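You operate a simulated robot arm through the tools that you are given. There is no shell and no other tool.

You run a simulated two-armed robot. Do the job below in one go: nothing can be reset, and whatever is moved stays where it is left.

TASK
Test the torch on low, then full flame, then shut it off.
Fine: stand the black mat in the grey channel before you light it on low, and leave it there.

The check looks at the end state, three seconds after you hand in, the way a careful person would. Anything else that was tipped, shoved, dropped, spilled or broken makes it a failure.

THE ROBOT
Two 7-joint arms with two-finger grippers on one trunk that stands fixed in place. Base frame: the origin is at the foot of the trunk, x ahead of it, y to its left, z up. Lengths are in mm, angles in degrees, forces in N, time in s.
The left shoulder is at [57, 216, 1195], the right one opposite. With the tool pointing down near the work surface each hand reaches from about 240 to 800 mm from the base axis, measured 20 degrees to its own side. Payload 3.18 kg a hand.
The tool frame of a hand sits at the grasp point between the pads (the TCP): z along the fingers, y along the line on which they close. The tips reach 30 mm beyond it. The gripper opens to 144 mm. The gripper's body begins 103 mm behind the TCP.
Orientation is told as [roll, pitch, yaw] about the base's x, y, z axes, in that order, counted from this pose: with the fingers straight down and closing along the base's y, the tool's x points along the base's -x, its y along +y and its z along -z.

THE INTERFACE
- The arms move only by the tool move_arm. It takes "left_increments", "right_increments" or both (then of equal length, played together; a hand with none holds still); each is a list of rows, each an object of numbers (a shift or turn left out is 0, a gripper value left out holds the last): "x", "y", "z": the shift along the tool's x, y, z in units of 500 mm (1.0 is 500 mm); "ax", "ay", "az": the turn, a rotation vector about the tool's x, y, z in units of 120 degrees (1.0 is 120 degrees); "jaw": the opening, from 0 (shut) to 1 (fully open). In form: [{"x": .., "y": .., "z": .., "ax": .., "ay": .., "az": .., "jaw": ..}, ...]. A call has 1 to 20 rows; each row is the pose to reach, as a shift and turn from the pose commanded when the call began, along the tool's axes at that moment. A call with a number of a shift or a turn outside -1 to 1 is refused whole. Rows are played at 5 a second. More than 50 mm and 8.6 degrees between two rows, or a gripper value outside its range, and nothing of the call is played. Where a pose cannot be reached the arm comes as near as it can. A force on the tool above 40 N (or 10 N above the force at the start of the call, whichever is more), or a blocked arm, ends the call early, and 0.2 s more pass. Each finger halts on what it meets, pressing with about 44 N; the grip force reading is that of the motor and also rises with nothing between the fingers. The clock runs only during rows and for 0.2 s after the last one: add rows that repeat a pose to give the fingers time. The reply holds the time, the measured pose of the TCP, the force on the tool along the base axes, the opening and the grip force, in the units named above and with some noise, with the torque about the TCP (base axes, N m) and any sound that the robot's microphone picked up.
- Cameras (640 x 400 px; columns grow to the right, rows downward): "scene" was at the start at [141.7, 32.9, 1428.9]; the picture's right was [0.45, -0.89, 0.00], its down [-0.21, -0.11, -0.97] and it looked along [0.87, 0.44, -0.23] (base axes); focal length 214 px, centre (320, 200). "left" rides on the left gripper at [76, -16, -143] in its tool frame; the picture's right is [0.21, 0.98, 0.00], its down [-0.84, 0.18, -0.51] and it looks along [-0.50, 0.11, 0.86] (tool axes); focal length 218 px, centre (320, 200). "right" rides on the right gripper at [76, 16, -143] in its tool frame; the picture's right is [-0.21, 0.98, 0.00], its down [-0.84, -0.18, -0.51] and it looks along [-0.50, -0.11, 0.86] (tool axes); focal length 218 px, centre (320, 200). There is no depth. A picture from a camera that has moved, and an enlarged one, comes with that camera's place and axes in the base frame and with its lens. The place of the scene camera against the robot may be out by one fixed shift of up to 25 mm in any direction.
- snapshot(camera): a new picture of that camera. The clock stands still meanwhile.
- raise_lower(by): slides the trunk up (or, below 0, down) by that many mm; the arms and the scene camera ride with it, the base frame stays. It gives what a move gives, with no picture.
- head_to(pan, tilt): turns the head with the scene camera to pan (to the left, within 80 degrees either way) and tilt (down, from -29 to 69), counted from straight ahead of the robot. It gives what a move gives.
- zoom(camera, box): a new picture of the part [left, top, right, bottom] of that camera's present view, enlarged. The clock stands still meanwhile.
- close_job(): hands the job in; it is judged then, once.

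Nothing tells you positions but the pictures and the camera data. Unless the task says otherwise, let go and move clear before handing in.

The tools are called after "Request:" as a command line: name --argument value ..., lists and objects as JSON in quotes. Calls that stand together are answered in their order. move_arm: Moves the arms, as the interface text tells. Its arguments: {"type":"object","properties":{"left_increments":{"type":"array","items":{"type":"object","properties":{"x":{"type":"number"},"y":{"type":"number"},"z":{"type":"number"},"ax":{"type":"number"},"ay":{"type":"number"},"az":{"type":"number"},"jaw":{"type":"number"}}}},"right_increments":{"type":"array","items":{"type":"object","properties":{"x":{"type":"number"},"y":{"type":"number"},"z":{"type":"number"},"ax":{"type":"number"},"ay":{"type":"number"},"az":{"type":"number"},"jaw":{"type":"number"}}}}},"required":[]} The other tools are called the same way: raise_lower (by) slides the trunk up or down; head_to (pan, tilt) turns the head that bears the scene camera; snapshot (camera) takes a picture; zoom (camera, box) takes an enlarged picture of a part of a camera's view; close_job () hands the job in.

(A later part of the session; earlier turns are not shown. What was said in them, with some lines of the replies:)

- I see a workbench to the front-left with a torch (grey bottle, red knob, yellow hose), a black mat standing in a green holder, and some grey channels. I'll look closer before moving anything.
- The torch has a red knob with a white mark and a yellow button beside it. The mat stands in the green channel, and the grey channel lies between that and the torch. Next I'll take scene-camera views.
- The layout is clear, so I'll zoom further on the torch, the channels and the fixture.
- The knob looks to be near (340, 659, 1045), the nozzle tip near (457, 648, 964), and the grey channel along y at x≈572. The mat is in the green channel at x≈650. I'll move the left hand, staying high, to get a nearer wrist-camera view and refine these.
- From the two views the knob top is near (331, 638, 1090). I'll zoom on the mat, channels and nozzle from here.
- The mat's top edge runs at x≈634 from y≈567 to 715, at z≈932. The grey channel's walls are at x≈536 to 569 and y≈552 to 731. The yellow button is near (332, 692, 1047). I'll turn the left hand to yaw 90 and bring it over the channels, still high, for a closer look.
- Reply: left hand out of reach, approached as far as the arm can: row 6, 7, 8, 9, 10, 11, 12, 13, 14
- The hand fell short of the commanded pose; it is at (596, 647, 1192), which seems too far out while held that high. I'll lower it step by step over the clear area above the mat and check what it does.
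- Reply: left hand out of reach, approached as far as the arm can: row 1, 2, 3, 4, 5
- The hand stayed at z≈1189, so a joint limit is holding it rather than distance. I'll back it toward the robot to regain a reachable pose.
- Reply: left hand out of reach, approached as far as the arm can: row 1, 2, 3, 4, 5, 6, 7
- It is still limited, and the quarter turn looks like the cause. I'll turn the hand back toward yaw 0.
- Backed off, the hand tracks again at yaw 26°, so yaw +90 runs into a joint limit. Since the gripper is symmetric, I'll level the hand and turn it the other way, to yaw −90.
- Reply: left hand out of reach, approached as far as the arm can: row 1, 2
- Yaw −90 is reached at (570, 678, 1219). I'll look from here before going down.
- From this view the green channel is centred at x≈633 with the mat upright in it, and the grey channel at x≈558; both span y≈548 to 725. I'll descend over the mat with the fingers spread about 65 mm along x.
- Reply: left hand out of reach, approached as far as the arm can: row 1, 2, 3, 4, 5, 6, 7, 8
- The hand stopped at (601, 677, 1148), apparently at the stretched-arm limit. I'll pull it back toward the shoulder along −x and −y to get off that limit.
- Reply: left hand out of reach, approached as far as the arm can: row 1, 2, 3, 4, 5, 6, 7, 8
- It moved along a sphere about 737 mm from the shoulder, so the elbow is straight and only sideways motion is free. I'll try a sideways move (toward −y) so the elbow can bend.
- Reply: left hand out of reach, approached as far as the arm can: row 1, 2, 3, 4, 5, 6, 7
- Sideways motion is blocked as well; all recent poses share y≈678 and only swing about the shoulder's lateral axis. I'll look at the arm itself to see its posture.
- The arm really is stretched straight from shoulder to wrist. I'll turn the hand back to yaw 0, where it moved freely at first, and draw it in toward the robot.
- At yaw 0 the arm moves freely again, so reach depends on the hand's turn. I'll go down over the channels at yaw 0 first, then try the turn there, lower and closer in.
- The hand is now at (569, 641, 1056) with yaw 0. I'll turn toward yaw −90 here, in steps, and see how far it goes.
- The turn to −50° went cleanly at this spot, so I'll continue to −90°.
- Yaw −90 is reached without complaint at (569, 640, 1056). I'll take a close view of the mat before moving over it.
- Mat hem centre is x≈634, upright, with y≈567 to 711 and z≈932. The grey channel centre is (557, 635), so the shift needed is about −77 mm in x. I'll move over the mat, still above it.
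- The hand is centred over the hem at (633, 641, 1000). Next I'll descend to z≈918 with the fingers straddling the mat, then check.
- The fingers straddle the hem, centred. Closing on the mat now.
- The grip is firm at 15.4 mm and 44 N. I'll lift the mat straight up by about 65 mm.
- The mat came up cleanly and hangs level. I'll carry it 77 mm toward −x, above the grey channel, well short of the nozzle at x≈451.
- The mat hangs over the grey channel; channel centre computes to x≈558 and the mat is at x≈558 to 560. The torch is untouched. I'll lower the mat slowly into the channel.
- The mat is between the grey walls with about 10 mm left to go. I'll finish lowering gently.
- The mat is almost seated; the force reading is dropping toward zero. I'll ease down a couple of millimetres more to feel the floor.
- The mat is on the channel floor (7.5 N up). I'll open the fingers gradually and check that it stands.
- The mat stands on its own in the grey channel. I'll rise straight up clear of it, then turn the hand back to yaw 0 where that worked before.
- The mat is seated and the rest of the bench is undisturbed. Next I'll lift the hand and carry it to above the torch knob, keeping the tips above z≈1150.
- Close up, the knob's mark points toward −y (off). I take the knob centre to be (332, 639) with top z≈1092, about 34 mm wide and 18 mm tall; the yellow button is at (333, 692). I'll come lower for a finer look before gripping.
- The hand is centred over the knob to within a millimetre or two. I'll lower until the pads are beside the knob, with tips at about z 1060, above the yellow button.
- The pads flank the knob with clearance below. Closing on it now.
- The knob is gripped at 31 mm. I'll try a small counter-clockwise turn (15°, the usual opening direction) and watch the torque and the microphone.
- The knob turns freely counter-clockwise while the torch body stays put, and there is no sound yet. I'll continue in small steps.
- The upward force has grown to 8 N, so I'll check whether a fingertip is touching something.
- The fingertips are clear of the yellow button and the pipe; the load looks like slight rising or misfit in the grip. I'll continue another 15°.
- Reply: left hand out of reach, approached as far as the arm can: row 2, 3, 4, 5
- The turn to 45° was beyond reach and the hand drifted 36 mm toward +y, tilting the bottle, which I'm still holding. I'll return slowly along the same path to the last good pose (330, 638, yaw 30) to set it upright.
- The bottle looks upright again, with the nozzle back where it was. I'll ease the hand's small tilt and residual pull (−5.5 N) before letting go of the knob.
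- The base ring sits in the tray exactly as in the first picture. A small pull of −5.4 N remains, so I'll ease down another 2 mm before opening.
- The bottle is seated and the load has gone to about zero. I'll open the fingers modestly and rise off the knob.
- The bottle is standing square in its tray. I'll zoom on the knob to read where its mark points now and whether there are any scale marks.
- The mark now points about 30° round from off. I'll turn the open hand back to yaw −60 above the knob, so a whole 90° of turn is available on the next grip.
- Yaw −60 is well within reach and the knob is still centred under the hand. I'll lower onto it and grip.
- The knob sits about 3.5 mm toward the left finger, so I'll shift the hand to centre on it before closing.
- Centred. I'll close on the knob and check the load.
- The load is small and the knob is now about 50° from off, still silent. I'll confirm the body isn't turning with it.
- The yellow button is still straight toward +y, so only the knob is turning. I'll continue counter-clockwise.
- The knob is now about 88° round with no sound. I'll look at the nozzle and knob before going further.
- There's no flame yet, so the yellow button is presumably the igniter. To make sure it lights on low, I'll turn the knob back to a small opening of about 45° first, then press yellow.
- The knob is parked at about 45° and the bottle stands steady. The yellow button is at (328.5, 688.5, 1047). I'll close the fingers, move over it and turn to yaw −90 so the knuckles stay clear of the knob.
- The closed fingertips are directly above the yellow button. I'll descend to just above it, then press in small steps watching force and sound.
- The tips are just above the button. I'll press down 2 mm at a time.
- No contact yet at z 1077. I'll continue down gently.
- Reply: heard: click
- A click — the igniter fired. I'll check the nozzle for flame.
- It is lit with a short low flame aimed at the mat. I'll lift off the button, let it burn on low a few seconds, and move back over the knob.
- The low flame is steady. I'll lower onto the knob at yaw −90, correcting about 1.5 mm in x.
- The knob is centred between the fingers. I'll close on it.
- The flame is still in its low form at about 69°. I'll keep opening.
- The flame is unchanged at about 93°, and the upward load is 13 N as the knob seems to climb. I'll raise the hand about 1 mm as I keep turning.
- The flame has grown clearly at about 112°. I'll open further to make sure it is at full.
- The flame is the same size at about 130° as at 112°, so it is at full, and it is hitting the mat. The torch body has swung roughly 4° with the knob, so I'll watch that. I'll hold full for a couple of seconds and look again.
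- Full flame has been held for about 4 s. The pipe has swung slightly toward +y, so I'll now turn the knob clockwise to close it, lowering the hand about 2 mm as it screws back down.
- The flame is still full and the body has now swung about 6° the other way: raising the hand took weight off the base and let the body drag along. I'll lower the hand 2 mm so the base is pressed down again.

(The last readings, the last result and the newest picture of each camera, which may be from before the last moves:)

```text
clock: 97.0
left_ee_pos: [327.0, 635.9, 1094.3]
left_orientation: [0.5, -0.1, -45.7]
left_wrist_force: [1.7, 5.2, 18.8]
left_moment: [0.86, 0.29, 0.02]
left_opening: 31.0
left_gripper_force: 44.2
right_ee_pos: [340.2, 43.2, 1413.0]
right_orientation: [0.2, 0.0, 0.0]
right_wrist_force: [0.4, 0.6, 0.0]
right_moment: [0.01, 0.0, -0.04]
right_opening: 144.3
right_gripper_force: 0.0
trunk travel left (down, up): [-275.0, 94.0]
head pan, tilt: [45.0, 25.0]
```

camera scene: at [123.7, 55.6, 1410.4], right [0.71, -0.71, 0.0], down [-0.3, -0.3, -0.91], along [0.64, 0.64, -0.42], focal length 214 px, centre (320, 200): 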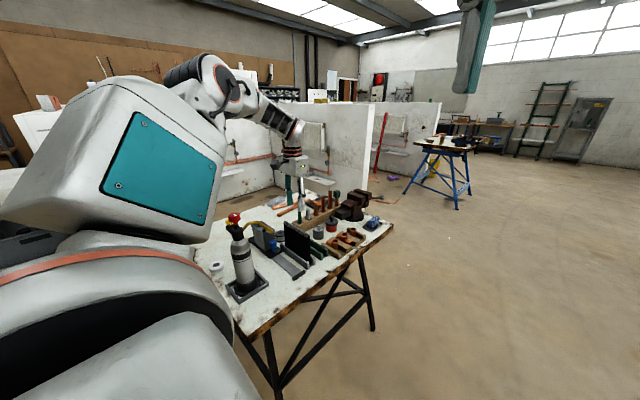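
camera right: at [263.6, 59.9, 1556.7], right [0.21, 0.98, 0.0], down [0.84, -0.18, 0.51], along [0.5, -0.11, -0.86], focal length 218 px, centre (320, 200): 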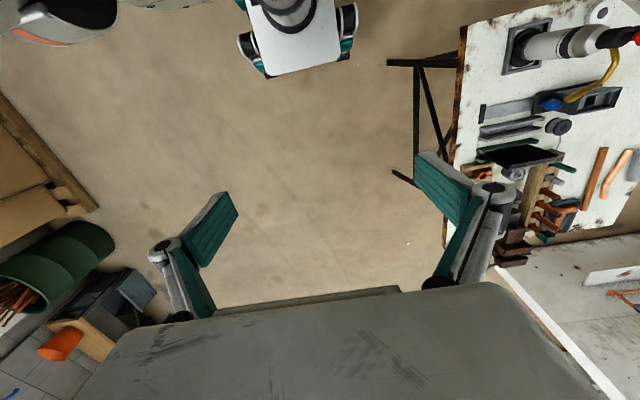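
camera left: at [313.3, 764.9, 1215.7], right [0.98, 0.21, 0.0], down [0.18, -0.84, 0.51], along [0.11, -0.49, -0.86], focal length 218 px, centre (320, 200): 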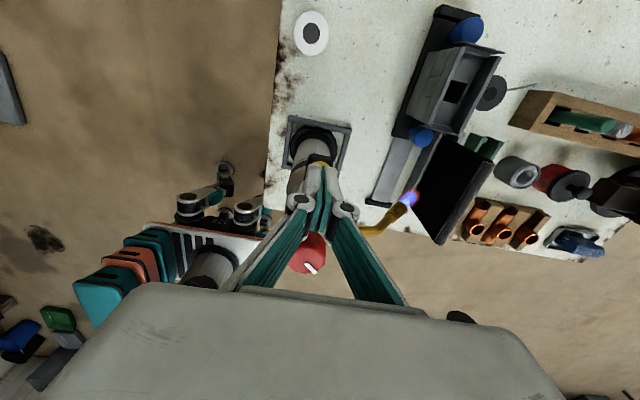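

The base is pressed down again with 19 N, and some side load remains. I'll briefly open and re-close the fingers to let the bottle relax, then continue closing the valve.

Request:
move_arm --left_increments '[{"jaw": 0.26}, {"jaw": 0.3}, {"jaw": 0.3}, {"jaw": 0.15}, {"jaw": 0.0}, {"jaw": 0.0}]'

Request:
zoom --camera "scene" --box '[195, 195, 323, 275]'

```text
clock: 98.3
left_ee_pos: [326.8, 637.3, 1092.8]
left_orientation: [0.0, 0.0, -45.6]
left_wrist_force: [0.5, -0.4, -0.1]
left_moment: [0.0, -0.02, 0.02]
left_opening: 31.0
left_gripper_force: 44.2
right_ee_pos: [340.4, 42.3, 1414.7]
right_orientation: [0.0, 0.0, -0.1]
right_wrist_force: [0.4, -0.5, -0.6]
right_moment: [-0.01, 0.0, 0.01]
right_opening: 144.0
right_gripper_force: 0.1
trunk travel left (down, up): [-275.0, 94.0]
head pan, tilt: [45.0, 25.0]
```

```text
5.00 times, centred on (259, 235) of scene
camera zoom: at [123.9, 55.9, 1410.3], right [0.71, -0.71, 0.0], down [-0.3, -0.3, -0.91], along [0.64, 0.64, -0.42], focal length 1072 px, centre (625, 25)
```

zoom: 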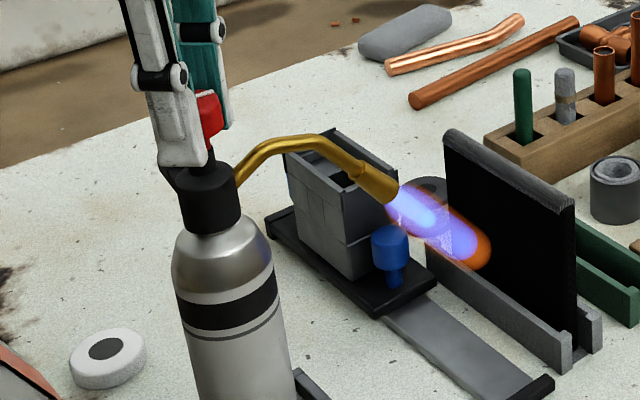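

All loads are at zero with the knob re-gripped. I'll turn clockwise with a light downward press.

Request:
move_arm --left_increments '[{"z": 0.001}, {"az": 0.05, "z": 0.002}, {"az": 0.1, "z": 0.002}, {"az": 0.15, "z": 0.002}, {"az": 0.2, "z": 0.002}, {"az": 0.2, "z": 0.002}]'

Request:
zoom --camera "left" --box '[220, 60, 412, 210]'

Request:
zoom --camera "scene" --box '[195, 195, 323, 275]'

```text
clock: 99.8
left_ee_pos: [326.6, 637.3, 1091.0]
left_orientation: [0.3, 0.1, -69.8]
left_wrist_force: [2.0, 5.0, 13.2]
left_moment: [0.68, 0.16, 0.02]
left_opening: 31.4
left_gripper_force: 43.9
right_ee_pos: [341.0, 42.8, 1413.8]
right_orientation: [0.1, 0.0, 0.0]
right_wrist_force: [0.4, 0.7, 0.5]
right_moment: [0.0, -0.01, -0.01]
right_opening: 144.1
right_gripper_force: 0.1
trunk travel left (down, up): [-275.0, 94.0]
head pan, tilt: [45.0, 25.0]
```

```text
2.67 times, centred on (316, 135) of left
camera zoom: at [286.1, 702.2, 1234.5], right [0.85, 0.53, 0.0], down [0.46, -0.73, 0.51], along [0.27, -0.43, -0.86], focal length 582 px, centre (331, 373)
```

zoom: 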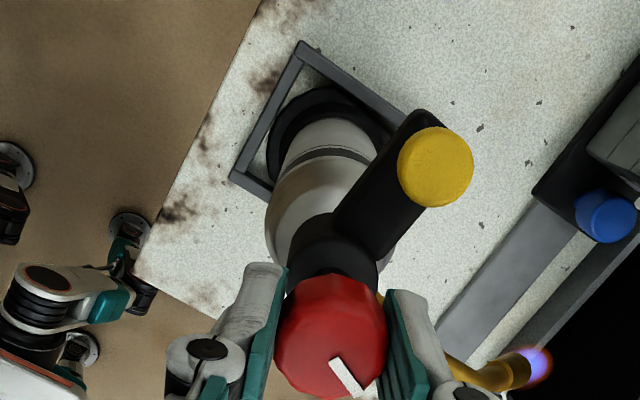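

```text
5.00 times, centred on (259, 235) of scene
camera zoom: at [123.5, 55.0, 1410.5], right [0.71, -0.71, 0.0], down [-0.3, -0.3, -0.91], along [0.64, 0.64, -0.42], focal length 1072 px, centre (625, 25)
```

zoom: 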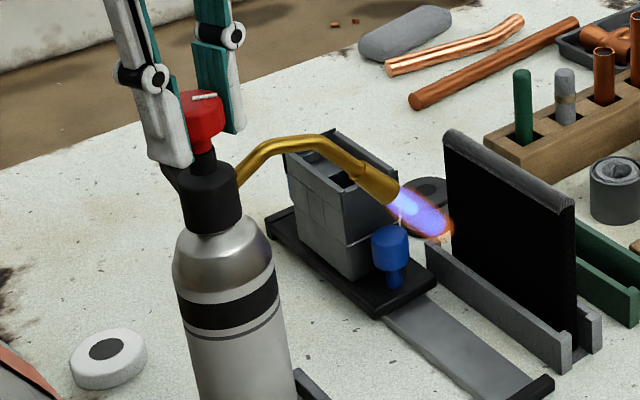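

The flame has dropped to low and the body is holding still. I'll turn another 20° clockwise to yaw −90.

Request:
move_arm --left_increments '[{"az": 0.05}, {"az": 0.1}, {"az": 0.15}, {"az": 0.168}, {"az": 0.168}]'

Request:
zoom --camera "scene" --box '[195, 195, 323, 275]'

```text
clock: 101.0
left_ee_pos: [327.8, 638.1, 1092.6]
left_orientation: [0.1, 0.1, -89.9]
left_wrist_force: [2.3, 6.4, 13.8]
left_moment: [1.1, -0.16, -0.01]
left_opening: 30.8
left_gripper_force: 44.0
right_ee_pos: [339.6, 42.5, 1413.5]
right_orientation: [0.1, 0.0, 0.0]
right_wrist_force: [0.2, 0.4, 0.2]
right_moment: [-0.01, 0.0, 0.0]
right_opening: 143.8
right_gripper_force: 0.0
trunk travel left (down, up): [-275.0, 94.0]
head pan, tilt: [45.0, 25.0]
```

```text
5.00 times, centred on (259, 235) of scene
camera zoom: at [123.5, 55.0, 1410.5], right [0.71, -0.71, 0.0], down [-0.3, -0.3, -0.91], along [0.64, 0.64, -0.42], focal length 1072 px, centre (625, 25)
```

zoom: 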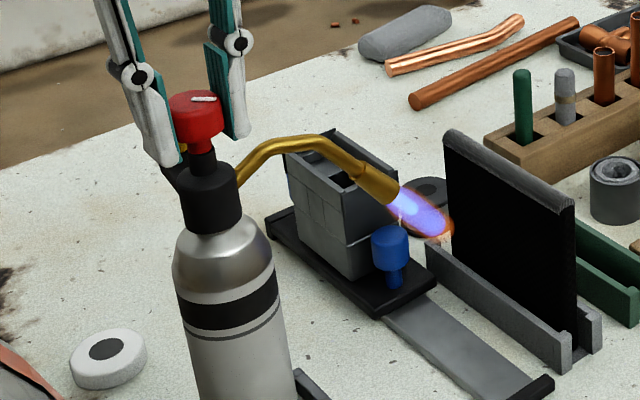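

Still low at about 45°. I'll release, rise, and turn the open hand to yaw −30 for the last closing turn.

Request:
move_arm --left_increments '[{"jaw": 0.26}, {"jaw": 0.3}, {"jaw": 0.36}, {"jaw": 0.36}, {"z": -0.04}, {"z": -0.08}, {"z": -0.13}, {"z": -0.13}]'

Request:
move_arm --left_increments '[{"az": -0.06}, {"az": -0.12}, {"az": -0.18}, {"az": -0.24}, {"az": -0.3}, {"az": -0.36}, {"az": -0.42}, {"az": -0.5}, {"az": -0.5}]'

Request:
zoom --camera "left" --box '[220, 60, 412, 210]'

Request:
zoom --camera "scene" --box '[195, 195, 291, 305]'

```text
clock: 102.8
left_ee_pos: [325.5, 636.4, 1155.9]
left_orientation: [0.0, 0.0, -89.8]
left_wrist_force: [-0.5, -0.9, -0.4]
left_moment: [-0.03, 0.01, -0.02]
left_opening: 51.7
left_gripper_force: 0.1
right_ee_pos: [339.1, 43.3, 1414.2]
right_orientation: [0.0, 0.0, -0.1]
right_wrist_force: [0.0, 0.3, 0.0]
right_moment: [0.0, 0.01, 0.0]
right_opening: 144.0
right_gripper_force: 0.1
trunk travel left (down, up): [-275.0, 94.0]
head pan, tilt: [45.0, 25.0]
```

```text
refused: row 8 steps farther than a row can; nothing moved
```

```text
2.67 times, centred on (316, 135) of left
camera zoom: at [310.9, 712.7, 1298.9], right [0.98, 0.21, 0.0], down [0.18, -0.84, 0.51], along [0.11, -0.5, -0.86], focal length 582 px, centre (331, 373)
```

zoom: 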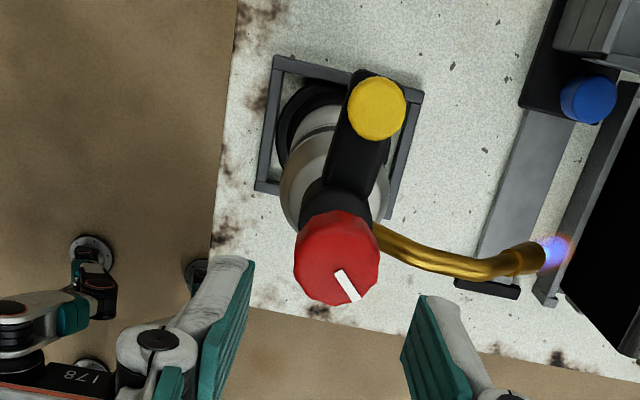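

```text
3.64 times, centred on (243, 250) of scene
camera zoom: at [124.0, 56.1, 1410.3], right [0.71, -0.71, 0.0], down [-0.3, -0.3, -0.91], along [0.64, 0.64, -0.42], focal length 780 px, centre (600, 18)
```

zoom: 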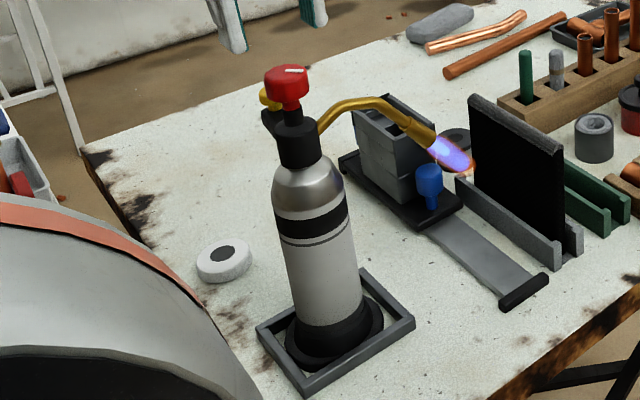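

The last call was refused for one row's step size, so nothing moved. I'll repeat it with smaller steps; the knob's natural centre looks nearer (329, 640), which I'll correct before gripping.

Request:
move_arm --left_increments '[{"az": -0.06}, {"az": -0.12}, {"az": -0.18}, {"az": -0.24}, {"az": -0.3}, {"az": -0.36}, {"az": -0.42}, {"az": -0.48}, {"az": -0.5}, {"az": -0.5}]'

Request:
zoom --camera "left" --box '[240, 90, 432, 210]'

```text
clock: 105.0
left_ee_pos: [326.3, 637.4, 1155.1]
left_orientation: [0.1, 0.1, -29.7]
left_wrist_force: [-0.7, 0.8, 0.2]
left_moment: [-0.02, -0.03, -0.02]
left_opening: 51.6
left_gripper_force: 0.0
right_ee_pos: [339.7, 43.6, 1414.4]
right_orientation: [0.1, 0.1, 0.0]
right_wrist_force: [-0.4, 0.8, -0.3]
right_moment: [-0.01, 0.01, 0.02]
right_opening: 144.1
right_gripper_force: 0.0
trunk travel left (down, up): [-275.0, 94.0]
head pan, tilt: [45.0, 25.0]
```

```text
3.33 times, centred on (336, 150) of left
camera zoom: at [253.1, 659.9, 1298.6], right [0.3, 0.95, 0.0], down [0.82, -0.26, 0.51], along [0.48, -0.15, -0.86], focal length 728 px, centre (267, 367)
```

zoom: 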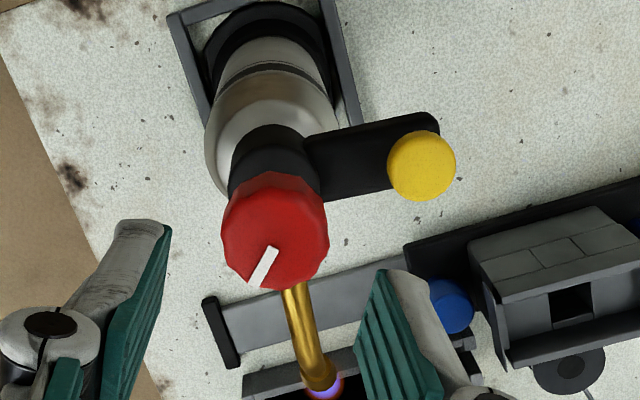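

The knob centre reads (329, 639). I'll shift about 3 mm onto it and descend.

Request:
move_arm --left_increments '[{"x": -0.0024, "y": 0.006, "z": 0.03}, {"x": -0.0024, "y": 0.006, "z": 0.06}, {"x": -0.0024, "y": 0.006, "z": 0.09}, {"x": -0.0024, "y": 0.006, "z": 0.11}, {"x": -0.0024, "y": 0.006, "z": 0.125}, {"x": -0.0024, "y": 0.006, "z": 0.125}]'

Request:
zoom --camera "left" --box '[240, 110, 400, 210]'

```text
clock: 106.3
left_ee_pos: [330.1, 640.2, 1094.4]
left_orientation: [0.1, 0.0, -29.7]
left_wrist_force: [0.5, 0.2, 0.5]
left_moment: [0.01, -0.01, 0.0]
left_opening: 51.7
left_gripper_force: 0.1
right_ee_pos: [339.8, 42.7, 1413.7]
right_orientation: [0.1, 0.0, 0.0]
right_wrist_force: [0.6, 0.2, -0.9]
right_moment: [-0.05, -0.02, 0.01]
right_opening: 143.9
right_gripper_force: 0.1
trunk travel left (down, up): [-275.0, 94.0]
head pan, tilt: [45.0, 25.0]
```

```text
4.00 times, centred on (320, 160) of left
camera zoom: at [255.5, 662.2, 1236.3], right [0.3, 0.95, 0.0], down [0.82, -0.26, 0.51], along [0.48, -0.15, -0.86], focal length 873 px, centre (320, 360)
```

zoom: 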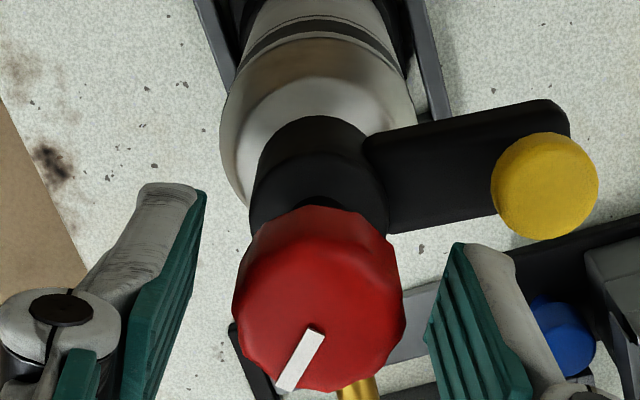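

Centred within a millimetre. I'll grip and turn clockwise toward off, in stages.

Request:
move_arm --left_increments '[{"y": -0.002, "z": 0.001}, {"y": -0.002, "z": 0.001, "jaw": 0.25}, {"y": -0.002, "z": 0.001, "jaw": 0.1}, {"y": -0.002, "z": 0.001, "jaw": 0.0}, {"y": -0.002, "z": 0.001, "jaw": 0.0}]'

Request:
move_arm --left_increments '[{"z": 0.001}, {"az": 0.04, "z": 0.001}, {"az": 0.08, "z": 0.001}, {"az": 0.12, "z": 0.001}, {"az": 0.16, "z": 0.001}, {"az": 0.2, "z": 0.001}, {"az": 0.2, "z": 0.001}]'

Request:
zoom --camera "scene" --box '[195, 195, 323, 275]'

```text
clock: 107.5
left_ee_pos: [329.2, 638.6, 1094.6]
left_orientation: [0.1, 0.0, -29.8]
left_wrist_force: [0.3, 0.2, -0.1]
left_moment: [0.12, 0.02, -0.01]
left_opening: 30.9
left_gripper_force: 43.7
right_ee_pos: [340.0, 43.5, 1413.2]
right_orientation: [0.1, -0.1, 0.0]
right_wrist_force: [-0.2, 1.5, -0.1]
right_moment: [0.0, 0.02, -0.01]
right_opening: 143.8
right_gripper_force: 0.0
trunk travel left (down, up): [-275.0, 94.0]
head pan, tilt: [45.0, 25.0]
```

```text
clock: 109.2
left_ee_pos: [328.5, 637.8, 1091.9]
left_orientation: [0.3, 0.0, -53.8]
left_wrist_force: [-2.0, 3.3, 10.5]
left_moment: [0.28, 0.19, 0.02]
left_opening: 31.1
left_gripper_force: 43.6
right_ee_pos: [339.2, 42.6, 1414.5]
right_orientation: [0.1, 0.1, -0.1]
right_wrist_force: [0.2, -0.4, 0.1]
right_moment: [-0.01, 0.01, 0.02]
right_opening: 143.8
right_gripper_force: 0.1
trunk travel left (down, up): [-275.0, 94.0]
head pan, tilt: [45.0, 25.0]
```

```text
5.00 times, centred on (259, 235) of scene
camera zoom: at [123.1, 55.0, 1410.5], right [0.71, -0.71, 0.0], down [-0.3, -0.3, -0.91], along [0.64, 0.64, -0.42], focal length 1072 px, centre (625, 25)
```

zoom: 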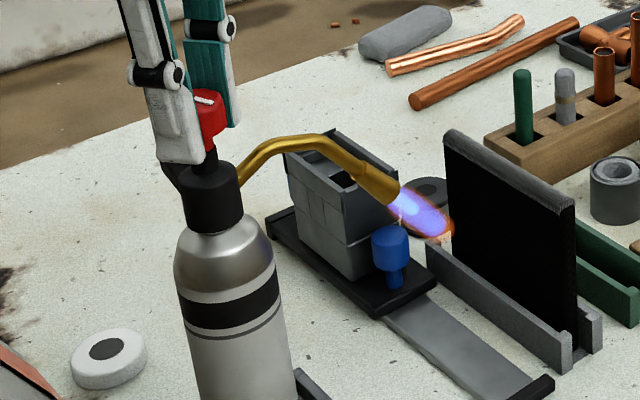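

Still lit low at roughly 21°. I'll continue clockwise.

Request:
move_arm --left_increments '[{"az": 0.04}, {"az": 0.08}, {"az": 0.12}, {"az": 0.16}, {"az": 0.175}, {"az": 0.175}]'

Request:
zoom --camera "scene" --box '[195, 195, 323, 275]'

Request:
zoom --camera "left" --box '[220, 60, 412, 210]'

```text
clock: 110.5
left_ee_pos: [328.4, 637.4, 1093.3]
left_orientation: [0.1, 0.0, -74.9]
left_wrist_force: [-0.7, 1.5, 9.4]
left_moment: [-0.02, 0.06, 0.0]
left_opening: 31.0
left_gripper_force: 44.3
right_ee_pos: [339.0, 43.2, 1415.3]
right_orientation: [0.1, 0.0, 0.0]
right_wrist_force: [0.6, 0.2, 0.0]
right_moment: [0.0, 0.01, 0.0]
right_opening: 144.2
right_gripper_force: 0.1
trunk travel left (down, up): [-275.0, 94.0]
head pan, tilt: [45.0, 25.0]
```

```text
5.00 times, centred on (259, 235) of scene
camera zoom: at [123.1, 55.0, 1410.5], right [0.71, -0.71, 0.0], down [-0.3, -0.3, -0.91], along [0.64, 0.64, -0.42], focal length 1072 px, centre (625, 25)
```

zoom: 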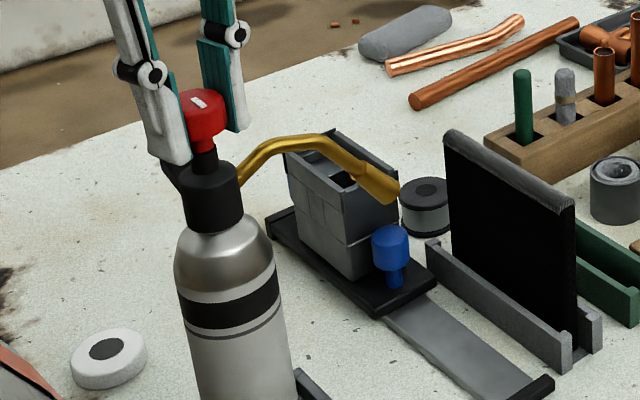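

```text
2.67 times, centred on (316, 135) of left
camera zoom: at [293.7, 706.3, 1235.6], right [0.89, 0.46, 0.0], down [0.39, -0.77, 0.51], along [0.23, -0.45, -0.86], focal length 582 px, centre (331, 373)
```

zoom: 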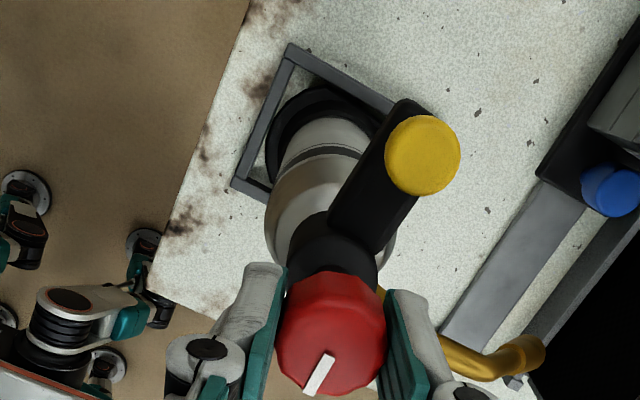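

The flame is out. The mark is back at −y, but since the body sits about 6–7° clockwise of where it began, I'll turn the knob that last bit to bring it fully to its off position.

Request:
move_arm --left_increments '[{"az": 0.02}, {"az": 0.04}, {"az": 0.058}, {"az": 0.058}]'

Request:
zoom --camera "left" --box '[220, 60, 412, 210]'

```text
clock: 111.5
left_ee_pos: [328.9, 638.8, 1092.8]
left_orientation: [0.0, 0.1, -81.8]
left_wrist_force: [0.0, 2.5, 7.3]
left_moment: [0.23, -0.04, 0.04]
left_opening: 31.4
left_gripper_force: 44.2
right_ee_pos: [339.7, 43.0, 1415.8]
right_orientation: [0.1, 0.0, 0.0]
right_wrist_force: [0.4, 0.7, 0.1]
right_moment: [-0.04, 0.03, -0.01]
right_opening: 143.8
right_gripper_force: 0.1
trunk travel left (down, up): [-275.0, 94.0]
head pan, tilt: [45.0, 25.0]
```

```text
2.67 times, centred on (316, 135) of left
camera zoom: at [302.7, 710.2, 1235.6], right [0.94, 0.35, 0.0], down [0.3, -0.81, 0.51], along [0.18, -0.47, -0.86], focal length 582 px, centre (331, 373)
```

zoom: 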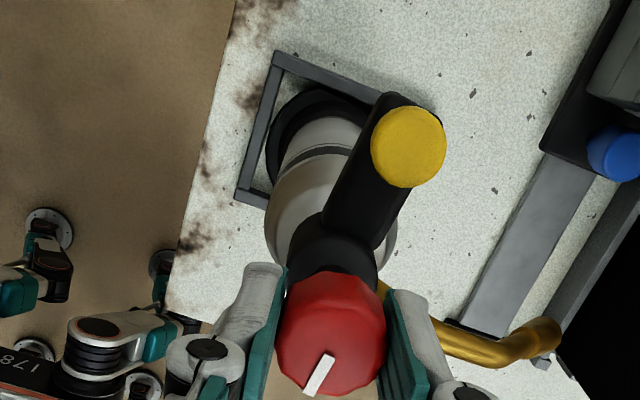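

The knob is at its off position and the flame is out. I'll open the fingers, rise clear, and check everything.

Request:
move_arm --left_increments '[{"jaw": 0.25}, {"jaw": 0.3}, {"jaw": 0.36}, {"jaw": 0.36}, {"z": -0.04, "jaw": 0.36}, {"z": -0.08}, {"z": -0.13}, {"z": -0.19}, {"z": -0.25}, {"z": -0.25}]'

Request:
snapshot --camera "left"

Request:
zoom --camera "left" --box '[240, 60, 432, 180]'

Request:
zoom --camera "scene" --box '[195, 195, 323, 275]'

Request:
zoom --camera "scene" --box '[195, 195, 291, 305]'

```text
clock: 113.8
left_ee_pos: [328.7, 637.8, 1218.4]
left_orientation: [0.1, 0.0, -81.7]
left_wrist_force: [0.1, 1.7, -0.4]
left_moment: [-0.02, 0.0, -0.04]
left_opening: 51.7
left_gripper_force: 0.1
right_ee_pos: [341.3, 44.1, 1414.9]
right_orientation: [0.0, 0.0, 0.0]
right_wrist_force: [0.4, -0.2, 0.0]
right_moment: [0.0, 0.02, -0.02]
right_opening: 144.1
right_gripper_force: 0.1
trunk travel left (down, up): [-275.0, 94.0]
head pan, tilt: [45.0, 25.0]
```

```text
taken
camera left: at [302.5, 710.4, 1361.8], right [0.94, 0.35, 0.0], down [0.3, -0.81, 0.51], along [0.18, -0.48, -0.86], focal length 218 px, centre (320, 200)
```

left: 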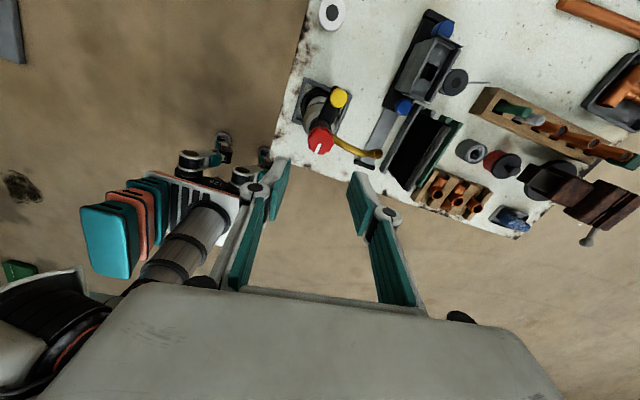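

```text
3.33 times, centred on (336, 120) of left
camera zoom: at [302.5, 710.4, 1361.8], right [0.94, 0.35, 0.0], down [0.3, -0.81, 0.51], along [0.18, -0.48, -0.86], focal length 728 px, centre (267, 467)
```

zoom: 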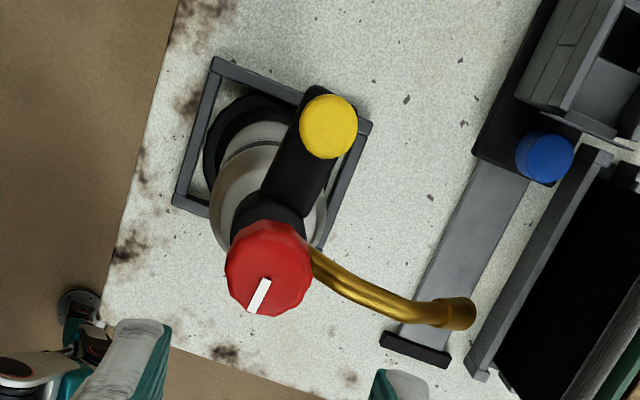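

```text
5.00 times, centred on (259, 235) of scene
camera zoom: at [124.0, 55.9, 1410.3], right [0.71, -0.71, 0.0], down [-0.3, -0.3, -0.91], along [0.64, 0.64, -0.42], focal length 1072 px, centre (625, 25)
```

zoom: 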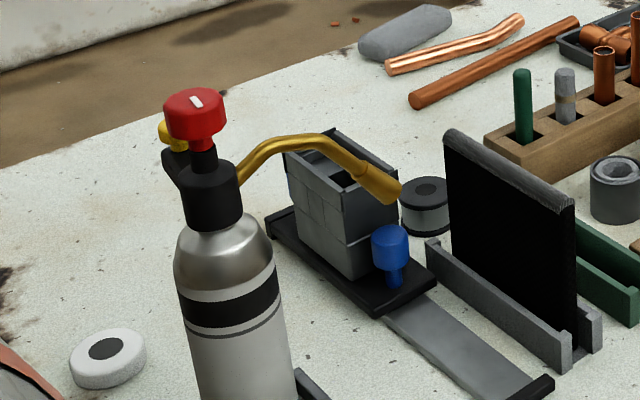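

```text
3.64 times, centred on (243, 250) of scene
camera zoom: at [124.0, 55.9, 1410.3], right [0.71, -0.71, 0.0], down [-0.3, -0.3, -0.91], along [0.64, 0.64, -0.42], focal length 780 px, centre (600, 18)
```

zoom: 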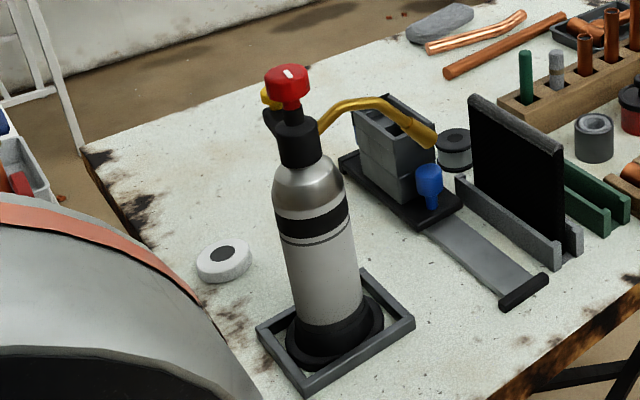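

The torch is out, upright in its tray, and the knob mark is again opposite the yellow arm, within about 1° of off. The mat stands in the grey channel. I'll turn the hand to yaw 0 and withdraw it up and away.

Request:
move_arm --left_increments '[{"z": -0.03, "az": -0.06}, {"z": -0.05, "az": -0.12}, {"z": -0.05, "az": -0.18}, {"z": -0.05, "az": -0.24}, {"z": -0.05, "az": -0.3}, {"z": -0.05, "az": -0.36}, {"z": -0.05, "az": -0.42}, {"z": -0.05, "az": -0.48}, {"z": -0.05, "az": -0.54}, {"z": -0.05, "az": -0.6}, {"z": -0.05, "az": -0.66}, {"z": -0.05, "az": -0.68}, {"z": -0.05, "az": -0.68}]'

Request:
move_arm --left_increments '[{"y": -0.04, "z": -0.03}, {"y": -0.09, "z": -0.06}, {"y": -0.14, "z": -0.1}, {"y": -0.19, "z": -0.14}, {"y": -0.24, "z": -0.18}, {"y": -0.29, "z": -0.21}, {"y": -0.32, "z": -0.23}, {"y": -0.32, "z": -0.23}]'

Request:
snapshot --camera "scene"

Request:
snapshot --camera "left"

```text
clock: 116.5
left_ee_pos: [328.1, 637.9, 1243.2]
left_orientation: [0.0, -0.1, -0.1]
left_wrist_force: [0.0, 0.6, 0.5]
left_moment: [0.01, 0.0, 0.0]
left_opening: 51.9
left_gripper_force: 0.1
right_ee_pos: [339.1, 43.9, 1414.1]
right_orientation: [0.1, -0.1, 0.0]
right_wrist_force: [0.0, -0.1, -0.1]
right_moment: [0.0, -0.01, 0.04]
right_opening: 144.0
right_gripper_force: 0.0
trunk travel left (down, up): [-275.0, 94.0]
head pan, tilt: [45.0, 25.0]
```

```text
clock: 118.3
left_ee_pos: [328.2, 477.3, 1358.5]
left_orientation: [0.0, -0.1, -0.1]
left_wrist_force: [-0.4, -0.2, -0.1]
left_moment: [0.01, -0.03, -0.01]
left_opening: 51.6
left_gripper_force: 0.0
right_ee_pos: [340.2, 43.9, 1414.3]
right_orientation: [-0.1, 0.1, 0.0]
right_wrist_force: [-0.7, 0.8, 0.2]
right_moment: [0.02, 0.02, -0.01]
right_opening: 143.8
right_gripper_force: 0.0
trunk travel left (down, up): [-275.0, 94.0]
head pan, tilt: [45.0, 25.0]
```

```text
taken
camera scene: at [123.7, 55.7, 1410.4], right [0.71, -0.71, 0.0], down [-0.3, -0.3, -0.91], along [0.64, 0.64, -0.42], focal length 214 px, centre (320, 200)
```

scene: 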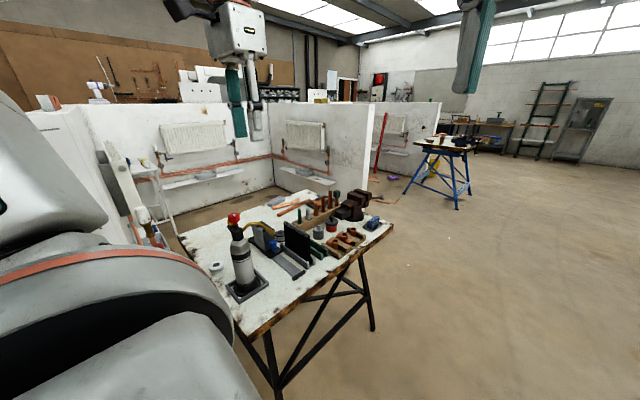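

```text
taken
camera left: at [252.3, 460.7, 1500.1], right [-0.21, 0.98, 0.0], down [0.84, 0.18, 0.51], along [0.5, 0.11, -0.86], focal length 218 px, centre (320, 200)
```

left: 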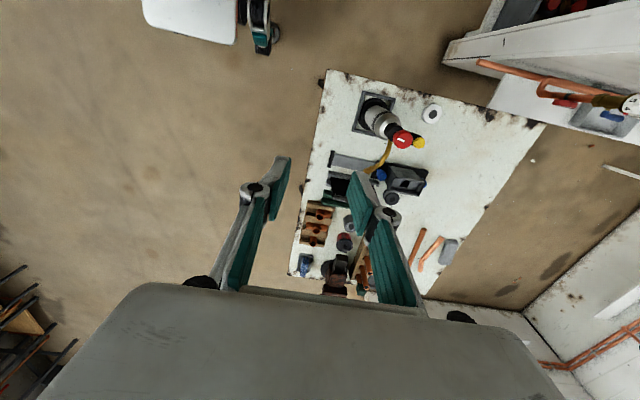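

The hand is clear. One last close check of the torch, mat and surroundings before handing in.

Request:
zoom --camera "left" --box '[290, 65, 490, 190]'

Request:
zoom --camera "scene" --box '[200, 180, 400, 305]'

Request:
zoom --camera "right" --box '[448, 0, 640, 200]'

```text
3.20 times, centred on (390, 128) of left
camera zoom: at [252.3, 460.7, 1500.1], right [-0.21, 0.98, 0.0], down [0.84, 0.18, 0.51], along [0.5, 0.11, -0.86], focal length 698 px, centre (96, 432)
```

zoom: 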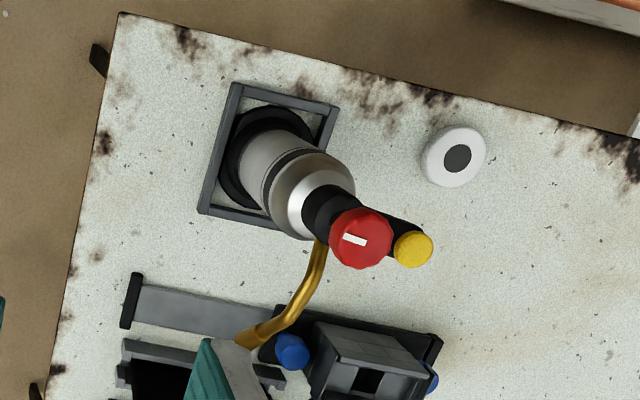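

```text
3.20 times, centred on (300, 242) of scene
camera zoom: at [123.7, 55.7, 1410.4], right [0.71, -0.71, 0.0], down [-0.3, -0.3, -0.91], along [0.64, 0.64, -0.42], focal length 686 px, centre (384, 64)
```

zoom: 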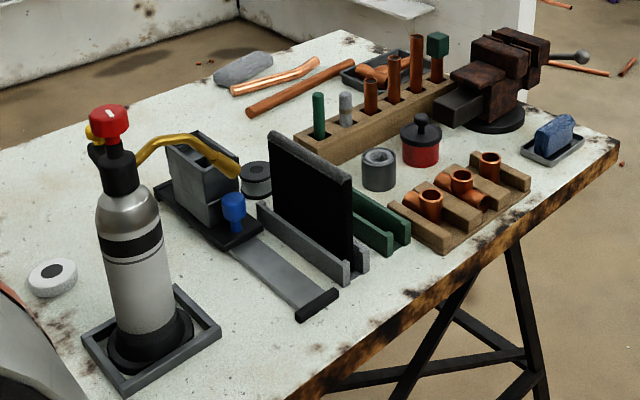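

```text
2.00 times, centred on (544, 100) of right
camera zoom: at [263.6, 60.0, 1556.6], right [0.21, 0.98, 0.0], down [0.84, -0.18, 0.51], along [0.5, -0.11, -0.86], focal length 436 px, centre (-128, 400)
```

zoom: 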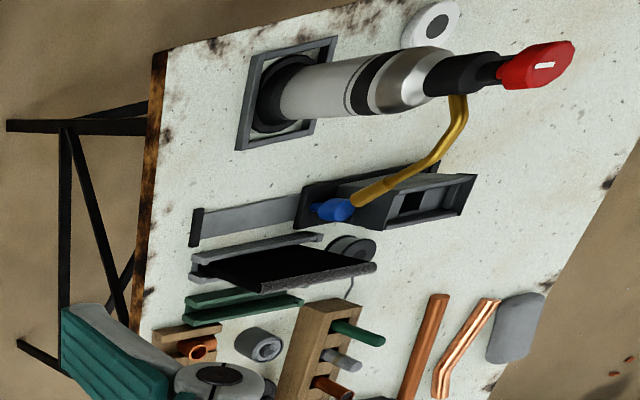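

The torch is off and upright in its tray, and the black mat stands in the grey channel. Nothing else on the bench has moved and both hands are clear, so I'm handing in.

Request:
close_job

```text
The job is handed in.
```

The torch was tested on low, then full flame, then shut off, and the job is handed in. I stood the black mat in the grey channel before lighting and left it there.

- **Low:** the yellow button lit it at a small valve opening. The low flame ran for about seven seconds.
- **Full:** opening the valve further gave the full flame, aimed at the mat, for at least four seconds.
- **Off:** the flame is out, and the knob is back within about 1° of its off position.

Two things happened to the bottle along the way:

- **Tilt:** before lighting, the left hand ran out of reach while turning the knob and tilted the bottle by about 7°. I brought it straight back, and it stands upright in its tray where it started.
- **Twist:** the torch body is turned about 7° clockwise (seen from above) from where it began, because it dragged with the knob. I left it that way; the nozzle still points at the mat.

In the last pictures nothing else on the bench had moved, and both hands were clear when I handed in.
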